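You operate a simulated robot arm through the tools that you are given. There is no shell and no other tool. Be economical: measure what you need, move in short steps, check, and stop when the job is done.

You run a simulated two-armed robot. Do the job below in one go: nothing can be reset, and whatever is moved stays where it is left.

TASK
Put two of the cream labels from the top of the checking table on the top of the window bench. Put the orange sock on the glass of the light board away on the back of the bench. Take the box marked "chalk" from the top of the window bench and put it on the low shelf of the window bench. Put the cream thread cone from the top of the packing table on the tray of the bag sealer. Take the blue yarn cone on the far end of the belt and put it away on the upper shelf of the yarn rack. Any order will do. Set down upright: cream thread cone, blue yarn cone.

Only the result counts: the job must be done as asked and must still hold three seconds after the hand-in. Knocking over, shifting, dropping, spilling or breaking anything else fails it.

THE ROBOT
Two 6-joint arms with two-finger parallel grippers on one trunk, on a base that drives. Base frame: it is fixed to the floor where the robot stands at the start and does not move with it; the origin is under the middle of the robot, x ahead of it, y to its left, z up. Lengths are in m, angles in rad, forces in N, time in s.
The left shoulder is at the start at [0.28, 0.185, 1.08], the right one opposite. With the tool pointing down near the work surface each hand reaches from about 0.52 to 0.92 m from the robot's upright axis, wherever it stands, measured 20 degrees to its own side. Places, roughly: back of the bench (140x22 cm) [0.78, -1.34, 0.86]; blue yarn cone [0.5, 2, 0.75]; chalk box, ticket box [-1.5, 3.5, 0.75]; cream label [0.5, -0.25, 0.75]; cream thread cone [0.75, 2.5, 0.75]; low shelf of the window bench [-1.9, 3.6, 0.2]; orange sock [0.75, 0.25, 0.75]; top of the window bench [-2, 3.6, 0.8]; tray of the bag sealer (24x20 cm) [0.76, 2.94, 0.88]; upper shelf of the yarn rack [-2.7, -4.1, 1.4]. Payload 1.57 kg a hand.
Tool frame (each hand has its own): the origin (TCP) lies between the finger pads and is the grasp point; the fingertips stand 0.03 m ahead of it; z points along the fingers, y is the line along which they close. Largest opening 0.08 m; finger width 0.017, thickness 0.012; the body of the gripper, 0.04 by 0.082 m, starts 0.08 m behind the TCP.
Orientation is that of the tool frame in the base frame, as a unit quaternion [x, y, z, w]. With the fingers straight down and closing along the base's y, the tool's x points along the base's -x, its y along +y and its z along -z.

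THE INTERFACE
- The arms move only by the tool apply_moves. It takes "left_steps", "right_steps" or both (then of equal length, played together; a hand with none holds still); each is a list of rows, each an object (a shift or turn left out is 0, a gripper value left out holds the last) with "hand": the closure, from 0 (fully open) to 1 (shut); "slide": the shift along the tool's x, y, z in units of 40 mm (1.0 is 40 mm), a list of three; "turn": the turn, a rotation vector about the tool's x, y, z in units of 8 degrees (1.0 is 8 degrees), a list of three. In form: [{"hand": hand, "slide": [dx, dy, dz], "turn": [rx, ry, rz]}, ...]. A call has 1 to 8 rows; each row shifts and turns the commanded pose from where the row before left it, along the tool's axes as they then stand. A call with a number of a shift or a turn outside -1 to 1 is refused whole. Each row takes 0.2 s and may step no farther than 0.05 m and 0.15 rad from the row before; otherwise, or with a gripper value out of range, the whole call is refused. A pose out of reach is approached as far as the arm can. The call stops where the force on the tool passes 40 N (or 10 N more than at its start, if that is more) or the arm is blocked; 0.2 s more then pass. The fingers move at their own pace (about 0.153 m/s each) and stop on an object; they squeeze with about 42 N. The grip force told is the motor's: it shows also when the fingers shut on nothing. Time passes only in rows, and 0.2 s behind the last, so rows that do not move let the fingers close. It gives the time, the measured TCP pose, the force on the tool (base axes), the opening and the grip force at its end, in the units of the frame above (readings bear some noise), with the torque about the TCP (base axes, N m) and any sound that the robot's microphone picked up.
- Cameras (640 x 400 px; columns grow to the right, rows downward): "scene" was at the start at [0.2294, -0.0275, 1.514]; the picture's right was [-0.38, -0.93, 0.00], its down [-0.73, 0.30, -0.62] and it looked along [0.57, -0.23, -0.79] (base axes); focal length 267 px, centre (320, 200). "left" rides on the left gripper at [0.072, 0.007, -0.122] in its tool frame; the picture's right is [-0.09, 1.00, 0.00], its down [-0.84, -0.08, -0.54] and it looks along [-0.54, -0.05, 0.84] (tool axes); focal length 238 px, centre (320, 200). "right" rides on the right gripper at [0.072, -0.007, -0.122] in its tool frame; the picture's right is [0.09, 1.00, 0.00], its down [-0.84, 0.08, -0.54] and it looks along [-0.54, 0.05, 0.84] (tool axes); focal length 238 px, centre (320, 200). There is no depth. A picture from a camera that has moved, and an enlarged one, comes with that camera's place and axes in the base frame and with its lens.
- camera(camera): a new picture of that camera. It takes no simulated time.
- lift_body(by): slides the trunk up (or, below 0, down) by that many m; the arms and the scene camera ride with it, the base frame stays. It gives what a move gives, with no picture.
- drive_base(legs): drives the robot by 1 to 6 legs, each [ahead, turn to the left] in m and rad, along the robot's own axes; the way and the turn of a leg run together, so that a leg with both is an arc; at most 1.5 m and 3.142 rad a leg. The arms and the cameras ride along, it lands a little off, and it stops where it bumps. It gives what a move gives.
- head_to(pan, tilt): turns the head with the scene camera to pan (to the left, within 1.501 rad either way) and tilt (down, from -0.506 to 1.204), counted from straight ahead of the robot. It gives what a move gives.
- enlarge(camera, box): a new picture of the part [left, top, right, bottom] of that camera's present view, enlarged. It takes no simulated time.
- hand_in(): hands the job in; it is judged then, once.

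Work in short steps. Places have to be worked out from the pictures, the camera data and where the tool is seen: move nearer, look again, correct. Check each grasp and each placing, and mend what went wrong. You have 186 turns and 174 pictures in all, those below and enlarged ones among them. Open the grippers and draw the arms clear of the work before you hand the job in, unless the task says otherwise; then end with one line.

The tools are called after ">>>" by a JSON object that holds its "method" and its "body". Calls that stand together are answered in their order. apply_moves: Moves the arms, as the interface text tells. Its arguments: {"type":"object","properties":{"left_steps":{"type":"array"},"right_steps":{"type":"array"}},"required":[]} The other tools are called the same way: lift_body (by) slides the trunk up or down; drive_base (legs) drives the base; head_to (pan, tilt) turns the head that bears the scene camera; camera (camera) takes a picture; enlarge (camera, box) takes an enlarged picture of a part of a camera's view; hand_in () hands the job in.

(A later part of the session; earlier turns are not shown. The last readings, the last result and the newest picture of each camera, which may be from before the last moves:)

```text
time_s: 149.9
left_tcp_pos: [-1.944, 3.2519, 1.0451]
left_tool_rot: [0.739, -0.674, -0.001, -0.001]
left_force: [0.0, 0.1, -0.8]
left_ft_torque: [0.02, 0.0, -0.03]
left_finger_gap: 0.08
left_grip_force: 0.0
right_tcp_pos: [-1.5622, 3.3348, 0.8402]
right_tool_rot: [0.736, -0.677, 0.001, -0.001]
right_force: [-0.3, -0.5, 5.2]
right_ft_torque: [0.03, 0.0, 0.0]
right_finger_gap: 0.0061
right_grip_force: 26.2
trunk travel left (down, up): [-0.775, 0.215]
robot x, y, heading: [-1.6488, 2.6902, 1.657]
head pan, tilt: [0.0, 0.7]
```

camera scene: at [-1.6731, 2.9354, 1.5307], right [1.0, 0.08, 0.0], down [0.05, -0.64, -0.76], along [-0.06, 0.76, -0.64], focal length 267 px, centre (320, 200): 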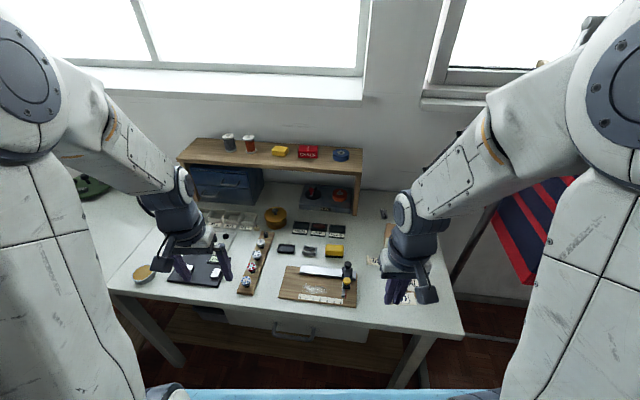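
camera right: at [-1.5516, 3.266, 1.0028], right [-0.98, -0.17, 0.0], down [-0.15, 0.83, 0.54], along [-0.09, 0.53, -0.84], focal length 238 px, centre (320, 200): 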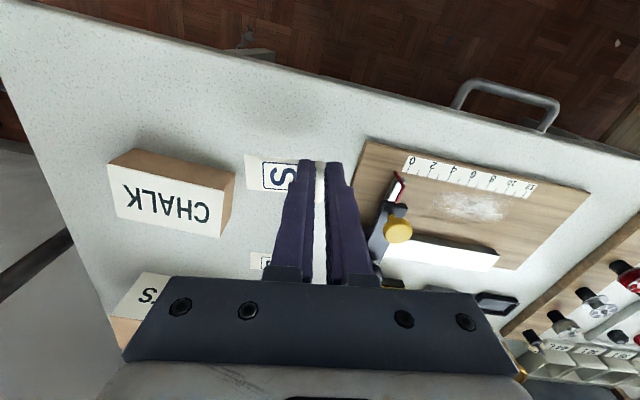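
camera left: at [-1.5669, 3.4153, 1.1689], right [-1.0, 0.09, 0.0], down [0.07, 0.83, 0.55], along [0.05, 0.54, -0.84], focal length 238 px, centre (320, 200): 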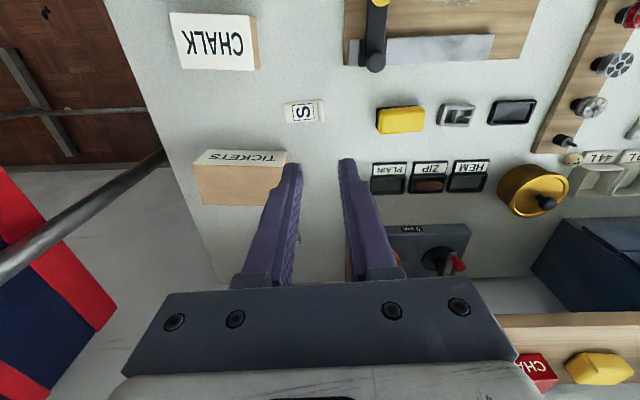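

Light contact (5 N). I release and rise.

>>> {"method": "apply_moves", "body": {"right_steps": [{"hand": 0.7}, {"hand": 0.7}, {"slide": [0, 0, -0.3]}, {"slide": [0, 0, -0.8]}, {"slide": [0, 0, -1]}, {"slide": [0, 0, -1]}, {"slide": [0, 0, -1]}, {"slide": [0, 0, -1]}]}}

>>> {"method": "camera", "body": {"camera": "right"}}

```text
time_s: 151.7
left_tcp_pos: [-1.9444, 3.2529, 1.0457]
left_tool_rot: [0.739, -0.674, -0.001, -0.002]
left_force: [0.2, -0.3, 0.1]
left_ft_torque: [0.01, 0.01, 0.02]
left_finger_gap: 0.0799
left_grip_force: 0.0
right_tcp_pos: [-1.5622, 3.3348, 1.0466]
right_tool_rot: [0.736, -0.677, 0.001, 0.001]
right_force: [0.4, 0.6, -1.0]
right_ft_torque: [0.01, 0.02, 0.01]
right_finger_gap: 0.0242
right_grip_force: 0.0
trunk travel left (down, up): [-0.775, 0.215]
robot x, y, heading: [-1.6502, 2.6899, 1.649]
head pan, tilt: [0.0, 0.7]
```

```text
115 pictures are left
camera right: at [-1.5501, 3.2625, 1.1673], right [-0.98, -0.17, 0.0], down [-0.15, 0.83, 0.54], along [-0.09, 0.53, -0.84], focal length 238 px, centre (320, 200)
```

right: 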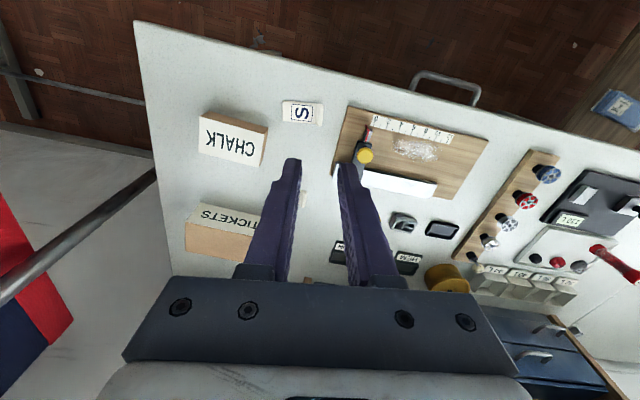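

Both labels are on the bench. Now I zoom in on the chalk box to get its size and pose.

>>> {"method": "enlarge", "body": {"camera": "right", "box": [170, 80, 330, 180]}}

>>> {"method": "enlarge", "body": {"camera": "scene", "box": [340, 200, 500, 300]}}

```text
4.00 times, centred on (250, 130) of right
camera zoom: at [-1.5501, 3.2625, 1.1673], right [-0.98, -0.17, 0.0], down [-0.15, 0.83, 0.54], along [-0.09, 0.53, -0.84], focal length 953 px, centre (600, 480)
```

zoom: 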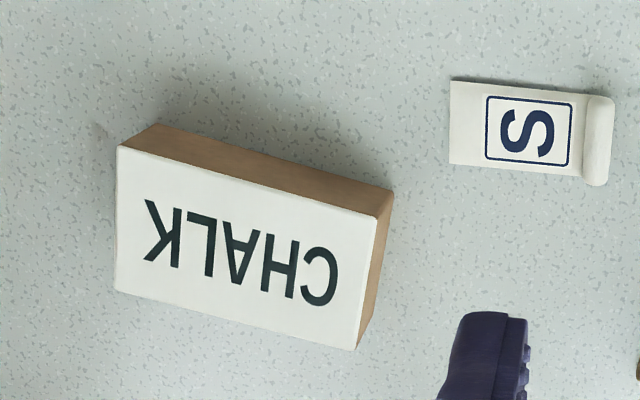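

```text
4.00 times, centred on (420, 250) of scene
camera zoom: at [-1.6731, 2.9356, 1.5307], right [1.0, 0.08, 0.0], down [0.05, -0.64, -0.76], along [-0.06, 0.76, -0.64], focal length 1070 px, centre (-80, 0)
```

zoom: 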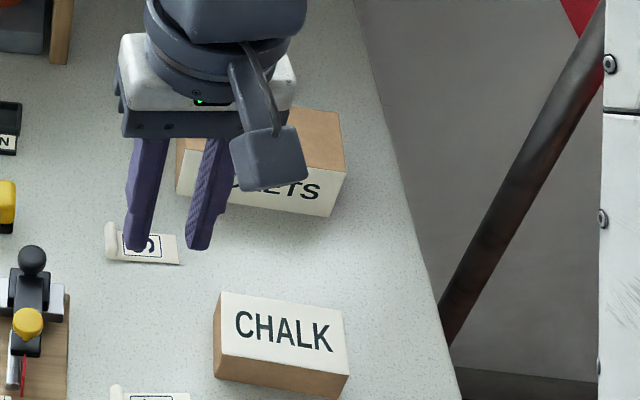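

The chalk box is about 8.5 × 5.2 × 3.5 cm, centred at [−1.446, 3.395] with its long side along x. The low shelf needs a forward-pointing hand, so I first turn the box 90° on the bench. I bring the right hand over it and rotate.

>>> {"method": "apply_moves", "body": {"right_steps": [{"hand": 0, "slide": [-0.31, -0.75, 0]}, {"slide": [-0.31, -0.75, 0]}, {"slide": [-0.31, -0.75, 0]}, {"slide": [-0.31, -0.75, 0]}, {"turn": [0, 0, -1]}, {"turn": [0, 0, -1]}, {"turn": [0, 0, -1]}, {"turn": [0, 0, -1]}]}}

>>> {"method": "apply_moves", "body": {"right_steps": [{"turn": [0, 0, -1]}, {"turn": [0, 0, -1]}, {"turn": [0, 0, -1]}, {"turn": [0, 0, -1]}, {"turn": [0, 0, -1]}, {"turn": [0, 0, -1]}]}}

>>> {"method": "camera", "body": {"camera": "right"}}

>>> {"method": "camera", "body": {"camera": "scene"}}

```text
time_s: 153.5
left_tcp_pos: [-1.9455, 3.2524, 1.0457]
left_tool_rot: [0.74, -0.673, -0.001, -0.001]
left_force: [-1.0, -0.5, 0.0]
left_ft_torque: [-0.01, -0.03, 0.0]
left_finger_gap: 0.0799
left_grip_force: 0.0
right_tcp_pos: [-1.4475, 3.3937, 1.0457]
right_tool_rot: [0.894, -0.447, 0.0, 0.0]
right_force: [-0.4, 0.9, 0.2]
right_ft_torque: [0.01, 0.01, -0.01]
right_finger_gap: 0.0801
right_grip_force: 0.0
trunk travel left (down, up): [-0.775, 0.215]
robot x, y, heading: [-1.6529, 2.6927, 1.654]
head pan, tilt: [0.0, 0.7]
```

```text
time_s: 154.9
left_tcp_pos: [-1.9433, 3.2517, 1.0452]
left_tool_rot: [0.739, -0.674, -0.002, -0.002]
left_force: [-0.5, 0.7, 0.5]
left_ft_torque: [0.02, -0.01, 0.04]
left_finger_gap: 0.0799
left_grip_force: 0.1
right_tcp_pos: [-1.4486, 3.3936, 1.0458]
right_tool_rot: [0.999, -0.046, 0.0, 0.0]
right_force: [-1.1, -0.2, 0.9]
right_ft_torque: [-0.01, 0.0, 0.04]
right_finger_gap: 0.0802
right_grip_force: 0.0
trunk travel left (down, up): [-0.775, 0.215]
robot x, y, heading: [-1.6498, 2.69, 1.655]
head pan, tilt: [0.0, 0.7]
```

```text
112 pictures are left
camera right: at [-1.3756, 3.3921, 1.1663], right [0.0, -1.0, 0.0], down [-0.84, 0.0, 0.54], along [-0.54, 0.0, -0.84], focal length 238 px, centre (320, 200)
```

right: 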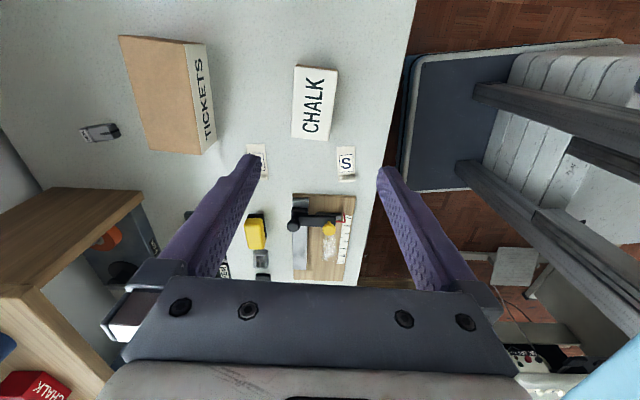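

```text
111 pictures are left
camera scene: at [-1.673, 2.9355, 1.5307], right [1.0, 0.08, 0.0], down [0.05, -0.64, -0.76], along [-0.06, 0.76, -0.64], focal length 267 px, centre (320, 200)
```

scene: 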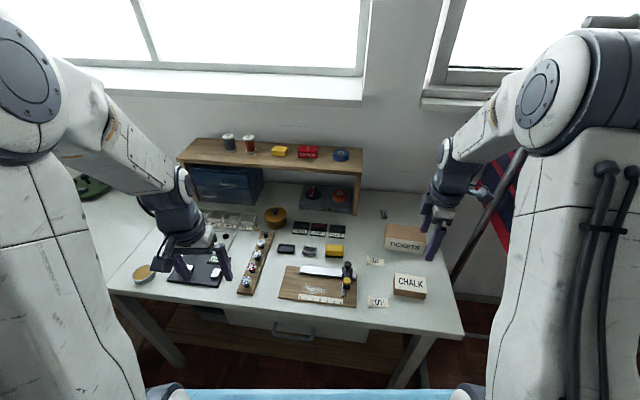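

Aligned. I lower to just above the box and check.

>>> {"method": "apply_moves", "body": {"right_steps": [{"slide": [-0.15, 0, 0.9]}, {"slide": [0, 0, 0.9]}, {"slide": [0, 0, 0.9]}, {"slide": [0, 0, 0.8]}]}}

>>> {"method": "camera", "body": {"camera": "right"}}

```text
time_s: 155.9
left_tcp_pos: [-1.9441, 3.2536, 1.046]
left_tool_rot: [0.739, -0.674, -0.001, -0.002]
left_force: [-0.1, -0.6, -0.5]
left_ft_torque: [0.01, 0.01, 0.03]
left_finger_gap: 0.08
left_grip_force: 0.1
right_tcp_pos: [-1.455, 3.3948, 0.9043]
right_tool_rot: [0.999, -0.046, -0.001, -0.001]
right_force: [0.8, 0.3, 0.2]
right_ft_torque: [0.01, 0.01, -0.01]
right_finger_gap: 0.0798
right_grip_force: 0.1
trunk travel left (down, up): [-0.775, 0.215]
robot x, y, heading: [-1.6531, 2.6897, 1.653]
head pan, tilt: [0.0, 0.7]
```

```text
110 pictures are left
camera right: at [-1.3833, 3.3928, 1.0247], right [0.0, -1.0, 0.0], down [-0.84, 0.0, 0.54], along [-0.54, 0.0, -0.84], focal length 238 px, centre (320, 200)
```

right: 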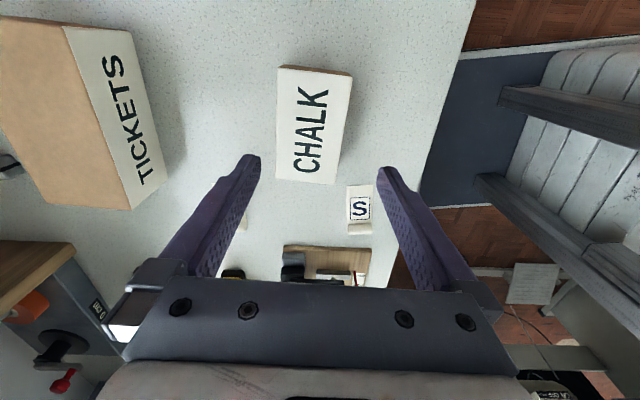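

The box centre is about 2 cm farther in +x. I correct, lower around it and grip.

>>> {"method": "apply_moves", "body": {"right_steps": [{"slide": [0.5, -0.08, 0]}, {"slide": [0, 0, 0.6]}, {"slide": [0, 0, 0.6]}, {"hand": 1}, {"hand": 1}, {"hand": 1}]}}

>>> {"method": "camera", "body": {"camera": "right"}}

```text
time_s: 157.3
left_tcp_pos: [-1.9446, 3.2529, 1.0448]
left_tool_rot: [0.739, -0.674, -0.002, -0.001]
left_force: [-0.4, 0.1, -0.1]
left_ft_torque: [0.01, -0.01, 0.03]
left_finger_gap: 0.0799
left_grip_force: 0.0
right_tcp_pos: [-1.4324, 3.3929, 0.8566]
right_tool_rot: [0.999, -0.046, 0.0, 0.0]
right_force: [-0.5, -0.1, 0.5]
right_ft_torque: [-0.01, -0.03, 0.0]
right_finger_gap: 0.0543
right_grip_force: 42.4
trunk travel left (down, up): [-0.775, 0.215]
robot x, y, heading: [-1.656, 2.6897, 1.654]
head pan, tilt: [0.0, 0.7]
```

```text
109 pictures are left
camera right: at [-1.3623, 3.3928, 0.9773], right [0.0, -1.0, 0.0], down [-0.84, 0.0, 0.54], along [-0.54, 0.0, -0.84], focal length 238 px, centre (320, 200)
```

right: 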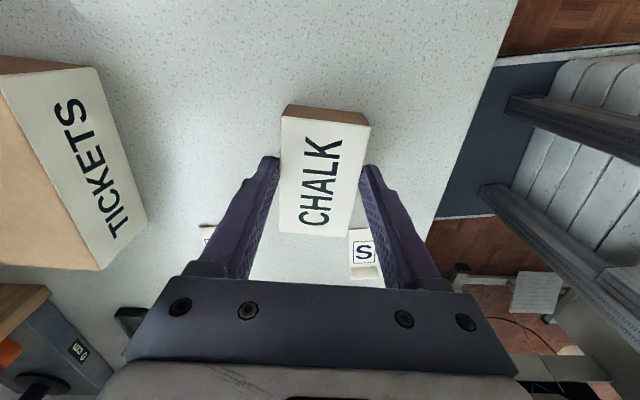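

Gripped (54 mm). I lift 8 cm and rotate back 80°, which turns the box.

>>> {"method": "apply_moves", "body": {"right_steps": [{"slide": [0, 0, -0.6]}, {"slide": [0, 0, -0.8]}, {"slide": [0, 0, -0.8]}, {"turn": [0, 0, 1]}, {"turn": [0, 0, 1]}, {"turn": [0, 0, 1]}, {"turn": [0, 0, 1]}, {"turn": [0, 0, 1]}]}}

>>> {"method": "apply_moves", "body": {"right_steps": [{"turn": [0, 0, 1]}, {"turn": [0, 0, 1]}, {"turn": [0, 0, 1]}, {"turn": [0, 0, 1]}, {"turn": [0, 0, 1]}]}}

>>> {"method": "camera", "body": {"camera": "right"}}

```text
time_s: 159.1
left_tcp_pos: [-1.9444, 3.2529, 1.0447]
left_tool_rot: [0.74, -0.673, 0.0, -0.001]
left_force: [-0.9, -0.1, -0.3]
left_ft_torque: [0.0, 0.01, 0.01]
left_finger_gap: 0.08
left_grip_force: 0.0
right_tcp_pos: [-1.4334, 3.3933, 0.9431]
right_tool_rot: [0.922, -0.387, 0.0, 0.0]
right_force: [-0.3, 0.3, -0.9]
right_ft_torque: [-0.01, 0.01, 0.01]
right_finger_gap: 0.0539
right_grip_force: 41.8
trunk travel left (down, up): [-0.775, 0.215]
robot x, y, heading: [-1.6468, 2.6889, 1.657]
head pan, tilt: [0.0, 0.7]
```

```text
time_s: 160.3
left_tcp_pos: [-1.9459, 3.2517, 1.0463]
left_tool_rot: [0.739, -0.674, -0.002, -0.001]
left_force: [-1.2, 0.3, 0.3]
left_ft_torque: [0.01, -0.02, -0.02]
left_finger_gap: 0.0803
left_grip_force: 0.0
right_tcp_pos: [-1.4332, 3.3936, 0.9465]
right_tool_rot: [0.735, -0.679, 0.0, 0.0]
right_force: [-0.5, 0.6, -1.4]
right_ft_torque: [0.01, -0.01, -0.01]
right_finger_gap: 0.0541
right_grip_force: 42.6
trunk travel left (down, up): [-0.775, 0.215]
robot x, y, heading: [-1.6528, 2.6899, 1.654]
head pan, tilt: [0.0, 0.7]
```

```text
108 pictures are left
camera right: at [-1.4217, 3.3217, 1.0653], right [-0.99, -0.17, 0.0], down [-0.14, 0.83, 0.54], along [-0.09, 0.53, -0.84], focal length 238 px, centre (320, 200)
```

right: 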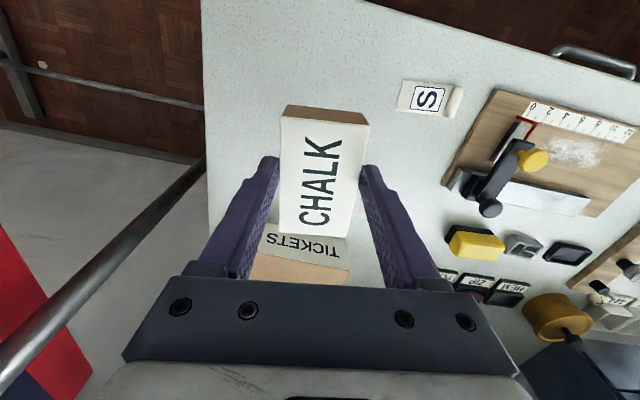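

I set the box down turned, 4 cm nearer the front.

>>> {"method": "apply_moves", "body": {"right_steps": [{"slide": [0.9, 0, 0]}, {"slide": [0, 0, 0.9]}, {"slide": [0, 0, 0.9]}, {"slide": [0, 0, 0.3]}, {"slide": [0, 0, 0.1]}, {"slide": [0, 0, 0.08]}]}}

```text
time_s: 161.7
left_tcp_pos: [-1.9448, 3.2515, 1.0461]
left_tool_rot: [0.739, -0.674, -0.002, -0.002]
left_force: [-0.2, -0.3, -0.3]
left_ft_torque: [0.02, -0.01, -0.02]
left_finger_gap: 0.0801
left_grip_force: 0.1
right_tcp_pos: [-1.4306, 3.357, 0.8561]
right_tool_rot: [0.735, -0.678, 0.0, -0.001]
right_force: [1.9, -3.9, 28.8]
right_ft_torque: [-0.92, 0.02, -0.02]
right_finger_gap: 0.054
right_grip_force: 41.8
trunk travel left (down, up): [-0.775, 0.215]
robot x, y, heading: [-1.6503, 2.6876, 1.653]
head pan, tilt: [0.0, 0.7]
```

It's down (29 N). I release, rise and draw back.

>>> {"method": "apply_moves", "body": {"right_steps": [{"hand": 0}, {"hand": 0}, {"slide": [0, 0, -0.5]}, {"slide": [0, 0, -1]}, {"slide": [0, 0, -1]}, {"slide": [0.5, 0, -0.8]}, {"slide": [1, 0, 0]}, {"slide": [1, 0, 0]}]}}

>>> {"method": "camera", "body": {"camera": "right"}}

```text
time_s: 163.5
left_tcp_pos: [-1.9451, 3.252, 1.0459]
left_tool_rot: [0.739, -0.674, -0.001, -0.001]
left_force: [-0.1, -0.2, 1.2]
left_ft_torque: [0.0, 0.03, 0.01]
left_finger_gap: 0.08
left_grip_force: 0.0
right_tcp_pos: [-1.4217, 3.2607, 0.9866]
right_tool_rot: [0.735, -0.678, 0.001, 0.0]
right_force: [-0.2, 0.2, 0.1]
right_ft_torque: [-0.02, -0.03, 0.0]
right_finger_gap: 0.0802
right_grip_force: 0.0
trunk travel left (down, up): [-0.775, 0.215]
robot x, y, heading: [-1.6515, 2.6885, 1.658]
head pan, tilt: [0.0, 0.7]
```

```text
107 pictures are left
camera right: at [-1.4097, 3.189, 1.1077], right [-0.98, -0.17, 0.0], down [-0.15, 0.83, 0.54], along [-0.09, 0.53, -0.84], focal length 238 px, centre (320, 200)
```

right: 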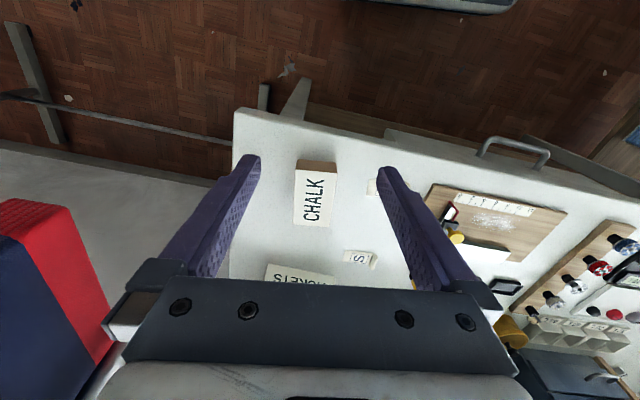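

The box now points away from me. I tilt the right hand forward by 45°, watching reach.

>>> {"method": "apply_moves", "body": {"right_steps": [{"slide": [0, 0, -0.5], "turn": [0, -0.94, 0]}, {"turn": [0, -0.94, 0]}, {"turn": [0, -0.94, 0]}, {"turn": [0, -0.94, 0]}, {"turn": [0, -0.94, 0]}, {"turn": [0, -0.94, 0]}]}}

>>> {"method": "camera", "body": {"camera": "right"}}

>>> {"method": "camera", "body": {"camera": "scene"}}

```text
time_s: 164.9
left_tcp_pos: [-1.9455, 3.2519, 1.0442]
left_tool_rot: [0.739, -0.674, -0.001, -0.001]
left_force: [0.6, 0.5, 0.3]
left_ft_torque: [0.01, -0.03, 0.01]
left_finger_gap: 0.0804
left_grip_force: 0.0
right_tcp_pos: [-1.3943, 3.3381, 1.0167]
right_tool_rot: [0.698, -0.644, -0.243, -0.199]
right_force: [0.1, -0.4, 0.0]
right_ft_torque: [0.02, -0.04, 0.01]
right_finger_gap: 0.0802
right_grip_force: 0.1
right hand out of reach, approached as far as the arm can: row 2, 3, 4, 5, 6
trunk travel left (down, up): [-0.775, 0.215]
robot x, y, heading: [-1.65, 2.6944, 1.653]
head pan, tilt: [0.0, 0.7]
```

```text
106 pictures are left
camera right: at [-1.3745, 3.2072, 1.0702], right [-0.99, -0.16, -0.02], down [-0.08, 0.34, 0.94], along [-0.15, 0.92, -0.35], focal length 238 px, centre (320, 200)
```

right: 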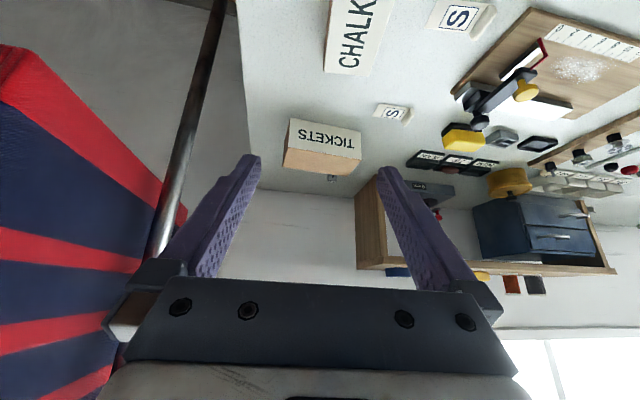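

```text
105 pictures are left
camera scene: at [-1.673, 2.9354, 1.5308], right [1.0, 0.08, 0.0], down [0.05, -0.64, -0.76], along [-0.06, 0.76, -0.64], focal length 267 px, centre (320, 200)
```

scene: 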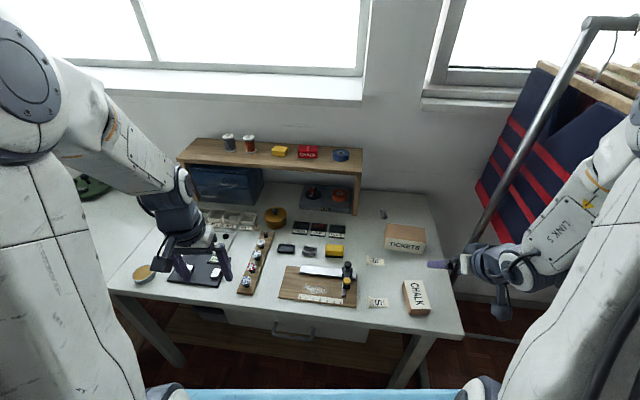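

The tilt is only reachable farther out, and the hand is near the rail post. I back the base off 12 cm (clear behind at this x) and look again.

>>> {"method": "drive_base", "body": {"legs": [[-0.12, 0]]}}

>>> {"method": "apply_moves", "body": {"right_steps": [{"slide": [-0.6, 0, 0.6]}, {"slide": [-0.6, 0, 0.6]}]}}

>>> {"method": "camera", "body": {"camera": "right"}}

>>> {"method": "camera", "body": {"camera": "scene"}}

```text
time_s: 166.2
left_tcp_pos: [-1.9372, 3.1317, 1.0451]
left_tool_rot: [0.741, -0.672, -0.001, -0.001]
left_force: [0.2, 0.8, 0.6]
left_ft_torque: [-0.01, 0.03, 0.03]
left_finger_gap: 0.0799
left_grip_force: 0.0
right_tcp_pos: [-1.3871, 3.2171, 1.0158]
right_tool_rot: [0.7, -0.642, -0.242, -0.198]
right_force: [-0.1, -0.5, -0.3]
right_ft_torque: [-0.01, 0.02, -0.03]
right_finger_gap: 0.0799
right_grip_force: 0.1
trunk travel left (down, up): [-0.775, 0.215]
robot x, y, heading: [-1.6447, 2.5714, 1.659]
head pan, tilt: [0.0, 0.7]
```

```text
time_s: 166.8
left_tcp_pos: [-1.9365, 3.1317, 1.0451]
left_tool_rot: [0.741, -0.672, -0.002, -0.001]
left_force: [0.7, -0.2, 0.1]
left_ft_torque: [0.0, -0.04, -0.01]
left_finger_gap: 0.0798
left_grip_force: 0.1
right_tcp_pos: [-1.394, 3.2842, 1.008]
right_tool_rot: [0.699, -0.643, -0.243, -0.198]
right_force: [0.1, -0.5, 0.1]
right_ft_torque: [0.02, -0.03, 0.02]
right_finger_gap: 0.0799
right_grip_force: 0.0
trunk travel left (down, up): [-0.775, 0.215]
robot x, y, heading: [-1.6399, 2.5692, 1.66]
head pan, tilt: [0.0, 0.7]
```

```text
104 pictures are left
camera right: at [-1.3729, 3.1544, 1.0617], right [-0.99, -0.17, -0.02], down [-0.08, 0.34, 0.94], along [-0.15, 0.92, -0.35], focal length 238 px, centre (320, 200)
```

right: 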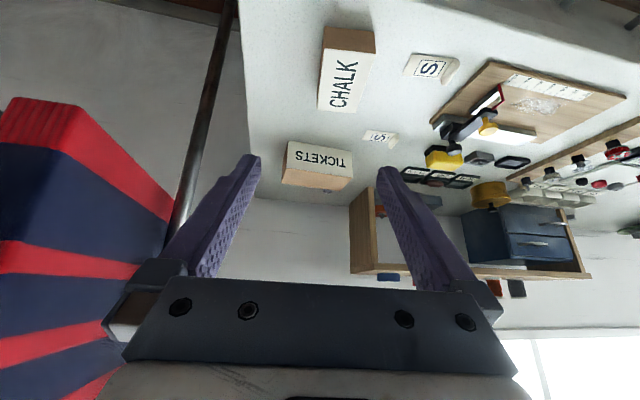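

```text
103 pictures are left
camera scene: at [-1.6637, 2.8149, 1.5307], right [1.0, 0.09, 0.0], down [0.06, -0.64, -0.76], along [-0.07, 0.76, -0.64], focal length 267 px, centre (320, 200)
```

scene: 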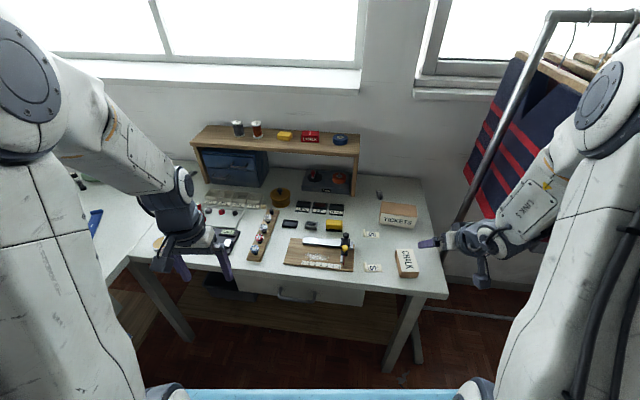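

I nudge the hand left, away from the post, and check how the measured pose follows.

>>> {"method": "apply_moves", "body": {"right_steps": [{"slide": [0, 0.5, 0]}, {"slide": [0, 0.5, 0]}]}}

```text
time_s: 167.4
left_tcp_pos: [-1.9379, 3.1321, 1.0455]
left_tool_rot: [0.741, -0.672, -0.001, -0.001]
left_force: [0.7, 0.1, -0.6]
left_ft_torque: [0.03, 0.03, 0.05]
left_finger_gap: 0.0799
left_grip_force: 0.1
right_tcp_pos: [-1.433, 3.2805, 1.0059]
right_tool_rot: [0.699, -0.643, -0.242, -0.199]
right_force: [-0.3, -0.1, 0.4]
right_ft_torque: [-0.02, 0.0, 0.03]
right_finger_gap: 0.0798
right_grip_force: 0.1
trunk travel left (down, up): [-0.775, 0.215]
robot x, y, heading: [-1.6438, 2.5681, 1.657]
head pan, tilt: [0.0, 0.7]
```

The tilt is 36°, enough for the shelf. I move above the box (TCP [−1.43, 3.345, 0.906]) and check.

>>> {"method": "apply_moves", "body": {"right_steps": [{"slide": [0.06, -0.07, 0.95]}, {"slide": [0.06, -0.07, 0.95]}, {"slide": [0.06, -0.07, 0.95]}]}}

>>> {"method": "camera", "body": {"camera": "right"}}

```text
time_s: 168.2
left_tcp_pos: [-1.9361, 3.1295, 1.0463]
left_tool_rot: [0.741, -0.672, -0.002, -0.001]
left_force: [-0.1, -0.3, -0.6]
left_ft_torque: [-0.03, 0.01, -0.01]
left_finger_gap: 0.0799
left_grip_force: 0.1
right_tcp_pos: [-1.4334, 3.3429, 0.9118]
right_tool_rot: [0.699, -0.643, -0.242, -0.2]
right_force: [1.0, -0.3, 0.7]
right_ft_torque: [-0.03, 0.02, 0.0]
right_finger_gap: 0.08
right_grip_force: 0.0
trunk travel left (down, up): [-0.775, 0.215]
robot x, y, heading: [-1.6423, 2.573, 1.658]
head pan, tilt: [0.0, 0.7]
```

```text
102 pictures are left
camera right: at [-1.4144, 3.2124, 0.9665], right [-0.99, -0.17, -0.02], down [-0.08, 0.34, 0.94], along [-0.15, 0.92, -0.35], focal length 238 px, centre (320, 200)
```

right: 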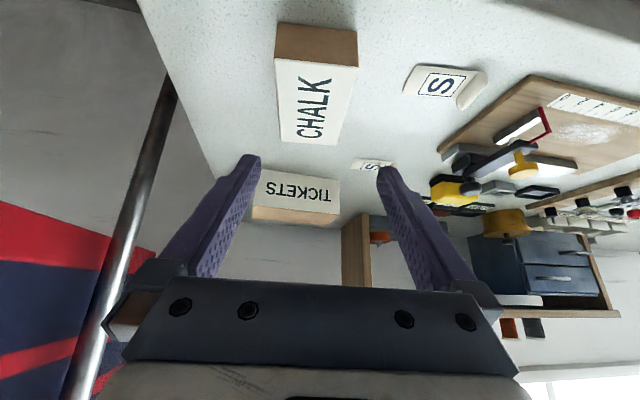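

Laterally centred. I go down 6 cm around the box and grip.

>>> {"method": "apply_moves", "body": {"right_steps": [{"slide": [0.43, 0, 0.66]}, {"slide": [0.43, 0, 0.66]}, {"hand": 0}]}}

>>> {"method": "camera", "body": {"camera": "right"}}

```text
time_s: 169.0
left_tcp_pos: [-1.9374, 3.1316, 1.0459]
left_tool_rot: [0.741, -0.672, -0.002, -0.002]
left_force: [0.4, 0.2, 0.7]
left_ft_torque: [-0.02, 0.0, 0.04]
left_finger_gap: 0.0801
left_grip_force: 0.1
right_tcp_pos: [-1.4356, 3.3491, 0.8507]
right_tool_rot: [0.699, -0.644, -0.244, -0.193]
right_force: [1.1, 0.0, -0.8]
right_ft_torque: [0.0, 0.01, -0.01]
right_finger_gap: 0.0801
right_grip_force: 0.0
right hand out of reach, approached as far as the arm can: row 2
trunk travel left (down, up): [-0.775, 0.215]
robot x, y, heading: [-1.6441, 2.573, 1.662]
head pan, tilt: [0.0, 0.7]
```

```text
101 pictures are left
camera right: at [-1.4136, 3.2205, 0.9051], right [-0.99, -0.17, -0.01], down [-0.07, 0.35, 0.93], along [-0.16, 0.92, -0.36], focal length 238 px, centre (320, 200)
```

right: 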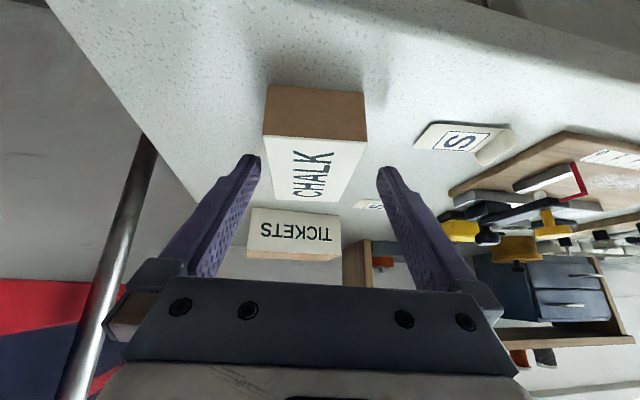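

Nearly there: the tips overlap the box by about 2 cm. I grip.

>>> {"method": "apply_moves", "body": {"right_steps": [{"hand": 1}, {"hand": 1}, {"hand": 1}, {"hand": 1}]}}

>>> {"method": "camera", "body": {"camera": "right"}}

```text
time_s: 170.0
left_tcp_pos: [-1.9368, 3.1309, 1.0455]
left_tool_rot: [0.74, -0.672, -0.001, -0.002]
left_force: [0.2, -1.1, 0.1]
left_ft_torque: [-0.01, -0.02, 0.03]
left_finger_gap: 0.0799
left_grip_force: 0.1
right_tcp_pos: [-1.4346, 3.3504, 0.8528]
right_tool_rot: [0.699, -0.644, -0.245, -0.193]
right_force: [0.4, 0.5, 0.3]
right_ft_torque: [0.03, -0.08, -0.02]
right_finger_gap: 0.0542
right_grip_force: 41.3
trunk travel left (down, up): [-0.775, 0.215]
robot x, y, heading: [-1.6385, 2.5724, 1.659]
head pan, tilt: [0.0, 0.7]
```

```text
100 pictures are left
camera right: at [-1.4136, 3.2203, 0.9056], right [-0.99, -0.17, -0.01], down [-0.07, 0.35, 0.93], along [-0.16, 0.92, -0.36], focal length 238 px, centre (320, 200)
```

right: 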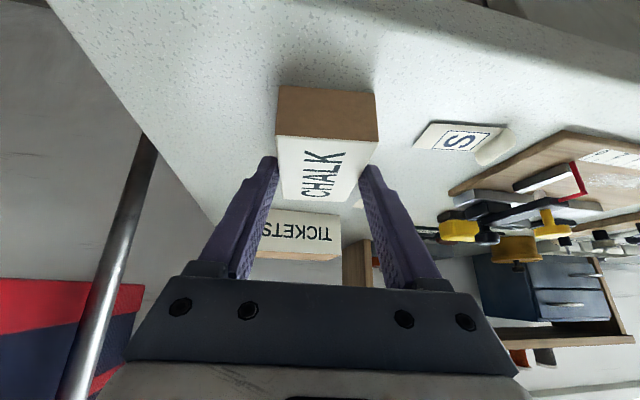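

Gripped. I lift the box and back away from the bench.

>>> {"method": "apply_moves", "body": {"right_steps": [{"slide": [-0.3, 0, -0.4]}, {"slide": [-0.6, 0, -0.8]}, {"slide": [-0.6, 0, -0.8]}]}}

>>> {"method": "drive_base", "body": {"legs": [[-0.3, 0]]}}

>>> {"method": "head_to", "body": {"pan": 0.0, "tilt": 0.8}}

>>> {"method": "camera", "body": {"camera": "scene"}}

>>> {"method": "camera", "body": {"camera": "right"}}

```text
time_s: 170.8
left_tcp_pos: [-1.9362, 3.1305, 1.0457]
left_tool_rot: [0.741, -0.672, -0.001, -0.002]
left_force: [0.0, -0.5, -0.7]
left_ft_torque: [-0.02, 0.01, -0.03]
left_finger_gap: 0.08
left_grip_force: 0.0
right_tcp_pos: [-1.4315, 3.3496, 0.9501]
right_tool_rot: [0.7, -0.642, -0.243, -0.197]
right_force: [0.2, -0.2, -1.5]
right_ft_torque: [0.0, 0.02, 0.0]
right_finger_gap: 0.0545
right_grip_force: 42.0
trunk travel left (down, up): [-0.775, 0.215]
robot x, y, heading: [-1.642, 2.5694, 1.656]
head pan, tilt: [0.0, 0.7]
```

```text
time_s: 172.8
left_tcp_pos: [-1.9118, 2.8252, 1.0452]
left_tool_rot: [0.742, -0.671, -0.001, -0.001]
left_force: [0.8, 0.5, 0.1]
left_ft_torque: [-0.01, -0.01, 0.0]
left_finger_gap: 0.0801
left_grip_force: 0.0
right_tcp_pos: [-1.4076, 3.0456, 0.9514]
right_tool_rot: [0.7, -0.642, -0.243, -0.198]
right_force: [-0.1, 0.0, -0.8]
right_ft_torque: [-0.04, -0.01, 0.03]
right_finger_gap: 0.0543
right_grip_force: 41.5
trunk travel left (down, up): [-0.775, 0.215]
robot x, y, heading: [-1.6181, 2.2638, 1.664]
head pan, tilt: [0.0, 0.7]
```

```text
time_s: 173.5
left_tcp_pos: [-1.9111, 2.8242, 1.0447]
left_tool_rot: [0.742, -0.671, -0.002, -0.002]
left_force: [0.5, 0.0, 0.3]
left_ft_torque: [0.0, -0.01, 0.03]
left_finger_gap: 0.0801
left_grip_force: 0.0
right_tcp_pos: [-1.4079, 3.0464, 0.9503]
right_tool_rot: [0.701, -0.641, -0.243, -0.197]
right_force: [-0.5, 0.5, -1.4]
right_ft_torque: [-0.03, 0.05, 0.0]
right_finger_gap: 0.0543
right_grip_force: 41.6
trunk travel left (down, up): [-0.775, 0.215]
robot x, y, heading: [-1.6154, 2.2639, 1.661]
head pan, tilt: [0.0, 0.799]
```

```text
99 pictures are left
camera scene: at [-1.6369, 2.5053, 1.5225], right [1.0, 0.09, 0.0], down [0.06, -0.71, -0.7], along [-0.06, 0.69, -0.72], focal length 267 px, centre (320, 200)
```

scene: 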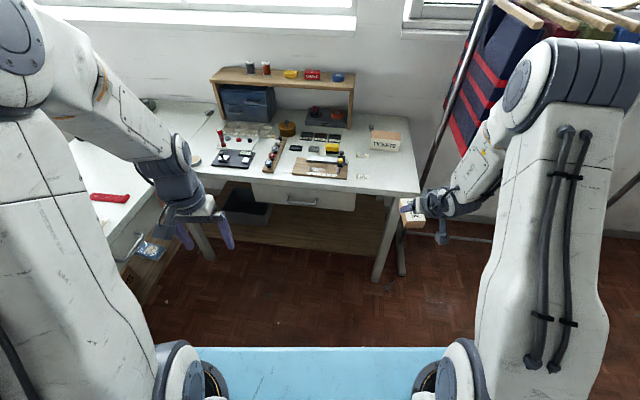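

```text
98 pictures are left
camera right: at [-1.3862, 2.9155, 1.0041], right [-0.98, -0.17, -0.02], down [-0.08, 0.34, 0.94], along [-0.15, 0.92, -0.35], focal length 238 px, centre (320, 200)
```

right: 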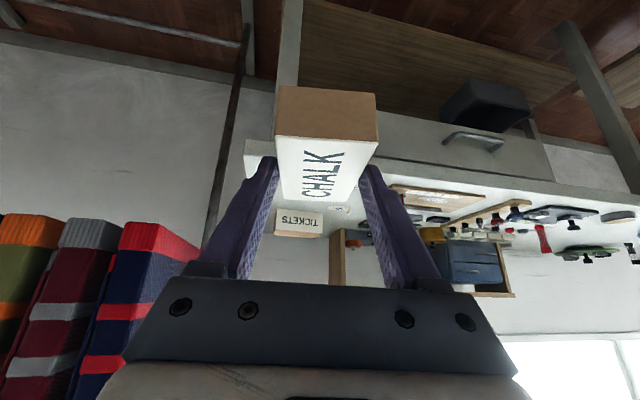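

The low shelf's front edge is about y 3.37, z 0.2, and its right half is free. I lower the trunk 0.6 m and look.

>>> {"method": "lift_body", "body": {"by": -0.6}}

>>> {"method": "head_to", "body": {"pan": 0.0, "tilt": 0.4}}

>>> {"method": "camera", "body": {"camera": "scene"}}

>>> {"method": "camera", "body": {"camera": "right"}}

```text
refused: -0.6 is not a number from -0.4 to 0.4
```

```text
time_s: 174.4
left_tcp_pos: [-1.9105, 2.8239, 1.0456]
left_tool_rot: [0.741, -0.671, -0.001, -0.001]
left_force: [-0.4, -0.3, 0.3]
left_ft_torque: [-0.02, -0.01, 0.03]
left_finger_gap: 0.0802
left_grip_force: 0.1
right_tcp_pos: [-1.4066, 3.0448, 0.9507]
right_tool_rot: [0.7, -0.641, -0.243, -0.198]
right_force: [0.1, 0.0, -0.5]
right_ft_torque: [0.01, 0.01, -0.01]
right_finger_gap: 0.054
right_grip_force: 42.5
trunk travel left (down, up): [-0.775, 0.215]
robot x, y, heading: [-1.6098, 2.2648, 1.663]
head pan, tilt: [0.0, 0.4]
```

```text
97 pictures are left
camera scene: at [-1.6379, 2.5172, 1.5575], right [1.0, 0.09, 0.0], down [0.04, -0.39, -0.92], along [-0.08, 0.92, -0.39], focal length 267 px, centre (320, 200)
```

scene: 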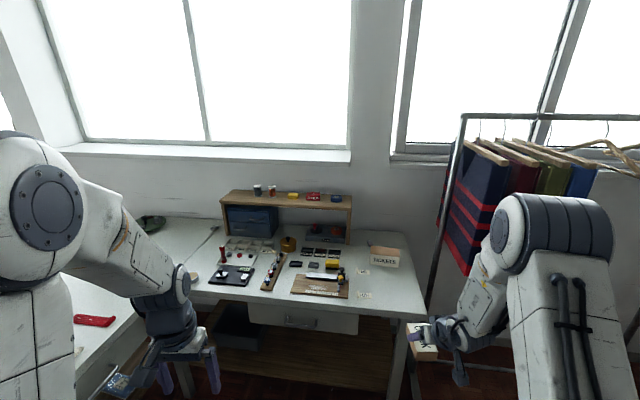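

```text
96 pictures are left
camera right: at [-1.3862, 2.9155, 1.0041], right [-0.98, -0.17, -0.02], down [-0.08, 0.34, 0.94], along [-0.15, 0.92, -0.35], focal length 238 px, centre (320, 200)
```

right: 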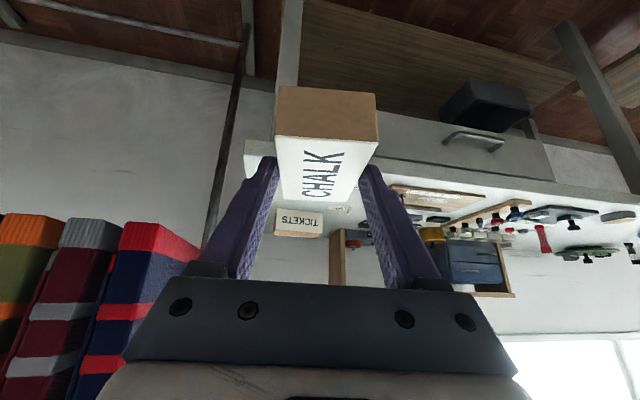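

The limit is 0.4 m per call, so I lower in two steps.

>>> {"method": "lift_body", "body": {"by": -0.4}}

>>> {"method": "lift_body", "body": {"by": -0.2}}

>>> {"method": "camera", "body": {"camera": "scene"}}

>>> {"method": "camera", "body": {"camera": "right"}}

```text
time_s: 178.2
left_tcp_pos: [-1.9121, 2.8245, 0.6446]
left_tool_rot: [0.741, -0.672, -0.002, -0.001]
left_force: [-0.4, 0.3, -0.4]
left_ft_torque: [0.04, 0.0, -0.01]
left_finger_gap: 0.0801
left_grip_force: 0.0
right_tcp_pos: [-1.407, 3.0449, 0.5508]
right_tool_rot: [0.701, -0.642, -0.242, -0.198]
right_force: [-0.3, 0.1, -1.0]
right_ft_torque: [-0.02, 0.02, 0.0]
right_finger_gap: 0.0539
right_grip_force: 42.0
trunk travel left (down, up): [-0.375, 0.615]
robot x, y, heading: [-1.6161, 2.2625, 1.662]
head pan, tilt: [0.0, 0.4]
```

```text
time_s: 180.4
left_tcp_pos: [-1.911, 2.8236, 0.446]
left_tool_rot: [0.741, -0.671, -0.001, -0.001]
left_force: [0.6, -0.2, 0.1]
left_ft_torque: [0.01, 0.0, -0.02]
left_finger_gap: 0.0802
left_grip_force: 0.1
right_tcp_pos: [-1.4078, 3.0454, 0.3501]
right_tool_rot: [0.699, -0.642, -0.243, -0.199]
right_force: [-0.9, 0.2, -0.7]
right_ft_torque: [0.0, -0.04, 0.03]
right_finger_gap: 0.0541
right_grip_force: 42.0
trunk travel left (down, up): [-0.175, 0.815]
robot x, y, heading: [-1.6164, 2.2612, 1.66]
head pan, tilt: [0.0, 0.4]
```

```text
95 pictures are left
camera scene: at [-1.638, 2.5171, 0.9576], right [1.0, 0.09, 0.0], down [0.03, -0.39, -0.92], along [-0.08, 0.92, -0.39], focal length 267 px, centre (320, 200)
```

scene: 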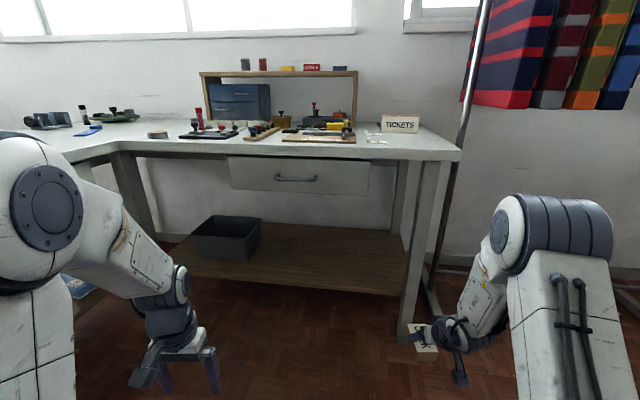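

```text
94 pictures are left
camera right: at [-1.3862, 2.9155, 0.4042], right [-0.98, -0.17, -0.02], down [-0.08, 0.34, 0.94], along [-0.15, 0.92, -0.35], focal length 238 px, centre (320, 200)
```

right: 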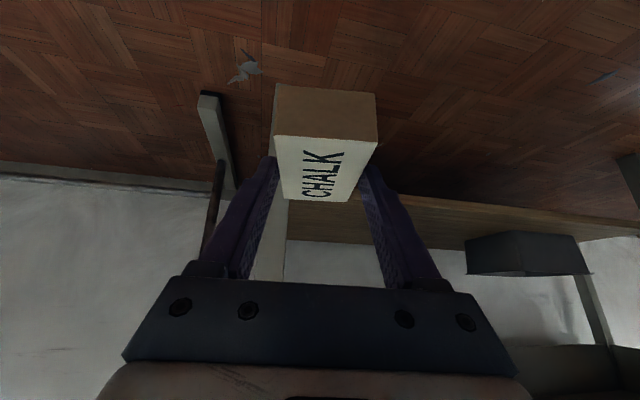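

The shelf is clear between the right leg (x≈−1.4) and the dark bin (x≈−1.95). I shift the hand 12 cm left and check.

>>> {"method": "apply_moves", "body": {"right_steps": [{"slide": [0, 1, 0]}, {"slide": [0, 1, 0]}, {"slide": [0, 1, 0]}]}}

>>> {"method": "camera", "body": {"camera": "right"}}

```text
time_s: 181.2
left_tcp_pos: [-1.9111, 2.8243, 0.4452]
left_tool_rot: [0.741, -0.671, -0.001, -0.001]
left_force: [0.1, -0.6, 0.0]
left_ft_torque: [0.0, -0.01, 0.03]
left_finger_gap: 0.08
left_grip_force: 0.0
right_tcp_pos: [-1.4773, 3.0434, 0.3575]
right_tool_rot: [0.702, -0.64, -0.246, -0.193]
right_force: [-1.1, -0.1, -1.1]
right_ft_torque: [-0.05, -0.02, 0.04]
right_finger_gap: 0.0538
right_grip_force: 42.1
right hand out of reach, approached as far as the arm can: row 2, 3
trunk travel left (down, up): [-0.175, 0.815]
robot x, y, heading: [-1.613, 2.2626, 1.66]
head pan, tilt: [0.0, 0.4]
```

```text
93 pictures are left
camera right: at [-1.4554, 2.9158, 0.4121], right [-0.98, -0.18, -0.01], down [-0.07, 0.35, 0.93], along [-0.16, 0.92, -0.36], focal length 238 px, centre (320, 200)
```

right: 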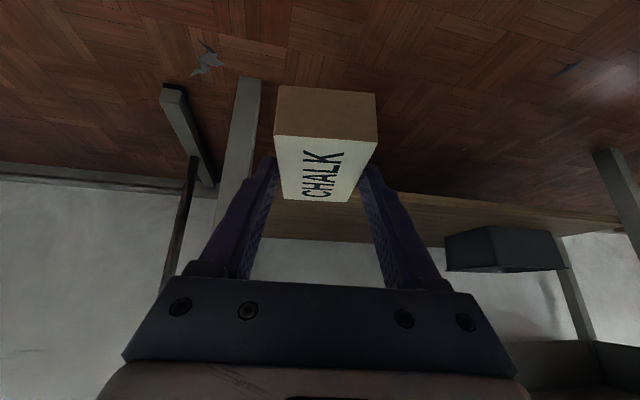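

x is −1.477 now, clear of the leg (x≈−1.36). I drive forward 0.25 m and check.

>>> {"method": "drive_base", "body": {"legs": [[0.25, 0]]}}

>>> {"method": "camera", "body": {"camera": "right"}}

>>> {"method": "camera", "body": {"camera": "scene"}}

```text
time_s: 183.0
left_tcp_pos: [-1.9307, 3.0693, 0.4439]
left_tool_rot: [0.74, -0.673, -0.002, 0.0]
left_force: [0.4, 0.5, 0.0]
left_ft_torque: [-0.04, 0.01, 0.01]
left_finger_gap: 0.0801
left_grip_force: 0.1
right_tcp_pos: [-1.4957, 3.2898, 0.3574]
right_tool_rot: [0.701, -0.642, -0.245, -0.193]
right_force: [-0.3, 0.5, -0.9]
right_ft_torque: [-0.06, -0.01, 0.0]
right_finger_gap: 0.054
right_grip_force: 41.9
trunk travel left (down, up): [-0.175, 0.815]
robot x, y, heading: [-1.6343, 2.5097, 1.653]
head pan, tilt: [0.0, 0.4]
```

```text
92 pictures are left
camera right: at [-1.4743, 3.1596, 0.4121], right [-0.98, -0.18, -0.01], down [-0.07, 0.35, 0.93], along [-0.16, 0.92, -0.36], focal length 238 px, centre (320, 200)
```

right: 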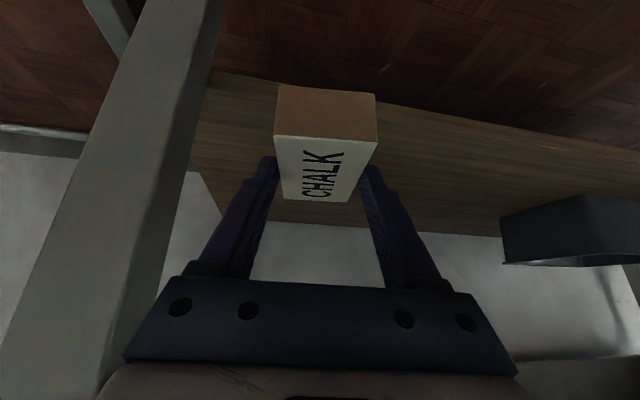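

```text
91 pictures are left
camera scene: at [-1.6586, 2.7616, 0.9576], right [1.0, 0.09, 0.0], down [0.03, -0.39, -0.92], along [-0.08, 0.92, -0.39], focal length 267 px, centre (320, 200)
```

scene: 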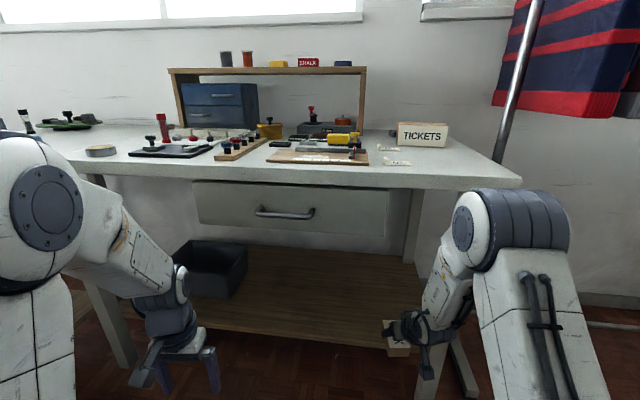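

Clear. I drive 0.11 m more; the elbow keeps about 6 cm from the bench edge.

>>> {"method": "drive_base", "body": {"legs": [[0.11, 0]]}}

>>> {"method": "camera", "body": {"camera": "right"}}

>>> {"method": "camera", "body": {"camera": "scene"}}

```text
time_s: 184.2
left_tcp_pos: [-1.9407, 3.1785, 0.4455]
left_tool_rot: [0.741, -0.672, -0.001, -0.001]
left_force: [0.2, 0.8, 0.2]
left_ft_torque: [-0.02, 0.03, 0.0]
left_finger_gap: 0.0805
left_grip_force: 0.1
right_tcp_pos: [-1.5056, 3.3973, 0.3574]
right_tool_rot: [0.7, -0.642, -0.245, -0.194]
right_force: [-0.4, -0.1, -1.2]
right_ft_torque: [-0.06, -0.03, -0.04]
right_finger_gap: 0.0541
right_grip_force: 41.9
trunk travel left (down, up): [-0.175, 0.815]
robot x, y, heading: [-1.6481, 2.619, 1.653]
head pan, tilt: [0.0, 0.4]
```

```text
90 pictures are left
camera right: at [-1.4836, 3.2682, 0.4121], right [-0.98, -0.18, -0.01], down [-0.07, 0.35, 0.93], along [-0.16, 0.92, -0.36], focal length 238 px, centre (320, 200)
```

right: 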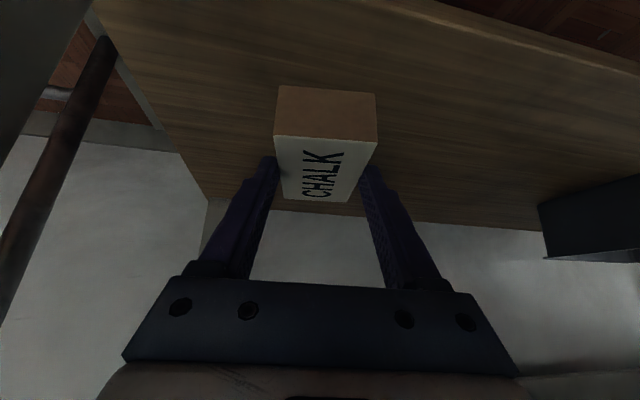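

```text
89 pictures are left
camera scene: at [-1.6679, 2.8701, 0.9576], right [1.0, 0.09, 0.0], down [0.03, -0.39, -0.92], along [-0.08, 0.92, -0.39], focal length 267 px, centre (320, 200)
```

scene: 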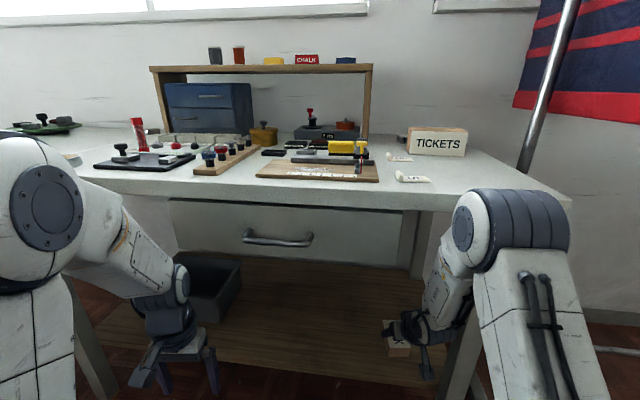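

The box must go about 5 cm farther in. I extend the arm forward 5.5 cm.

>>> {"method": "apply_moves", "body": {"right_steps": [{"slide": [-0.55, 0, 0.41]}, {"slide": [-0.55, 0, 0.41]}]}}

>>> {"method": "lift_body", "body": {"by": -0.06}}

>>> {"method": "camera", "body": {"camera": "right"}}

>>> {"method": "camera", "body": {"camera": "scene"}}

```text
time_s: 184.8
left_tcp_pos: [-1.9407, 3.1789, 0.4466]
left_tool_rot: [0.74, -0.672, -0.001, -0.002]
left_force: [0.8, -0.5, -0.8]
left_ft_torque: [-0.03, -0.03, -0.02]
left_finger_gap: 0.0798
left_grip_force: 0.0
right_tcp_pos: [-1.5112, 3.4512, 0.3577]
right_tool_rot: [0.7, -0.642, -0.245, -0.193]
right_force: [0.2, 0.2, -1.0]
right_ft_torque: [-0.02, -0.01, 0.02]
right_finger_gap: 0.0541
right_grip_force: 41.9
trunk travel left (down, up): [-0.175, 0.815]
robot x, y, heading: [-1.6491, 2.6194, 1.657]
head pan, tilt: [0.0, 0.4]
```

```text
time_s: 185.8
left_tcp_pos: [-1.94, 3.1789, 0.3855]
left_tool_rot: [0.74, -0.672, -0.001, -0.001]
left_force: [0.5, 0.4, 0.0]
left_ft_torque: [-0.02, 0.02, 0.01]
left_finger_gap: 0.0798
left_grip_force: 0.0
right_tcp_pos: [-1.5106, 3.4525, 0.2984]
right_tool_rot: [0.701, -0.641, -0.246, -0.194]
right_force: [0.7, -0.9, -0.6]
right_ft_torque: [-0.01, 0.01, -0.01]
right_finger_gap: 0.0543
right_grip_force: 41.5
trunk travel left (down, up): [-0.115, 0.875]
robot x, y, heading: [-1.6458, 2.6158, 1.655]
head pan, tilt: [0.0, 0.4]
```

```text
88 pictures are left
camera right: at [-1.4897, 3.3232, 0.352], right [-0.98, -0.18, -0.01], down [-0.07, 0.35, 0.93], along [-0.16, 0.92, -0.36], focal length 238 px, centre (320, 200)
```

right: 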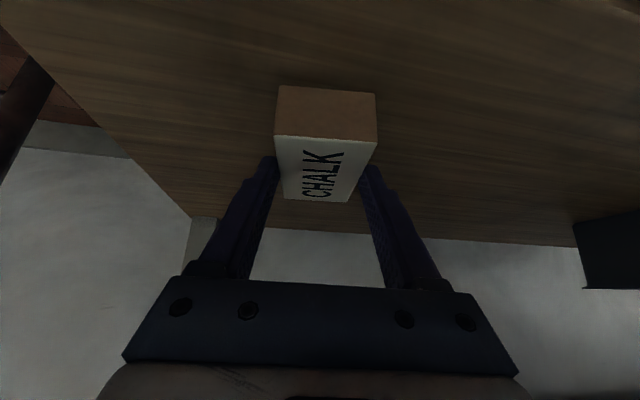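

```text
87 pictures are left
camera scene: at [-1.6679, 2.8701, 0.8976], right [1.0, 0.09, 0.0], down [0.03, -0.39, -0.92], along [-0.08, 0.92, -0.39], focal length 267 px, centre (320, 200)
```

scene: 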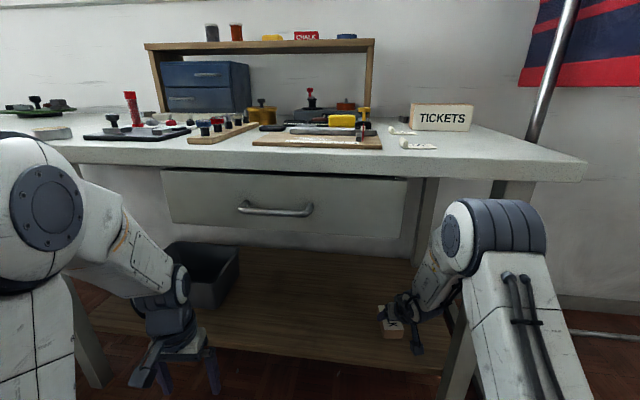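

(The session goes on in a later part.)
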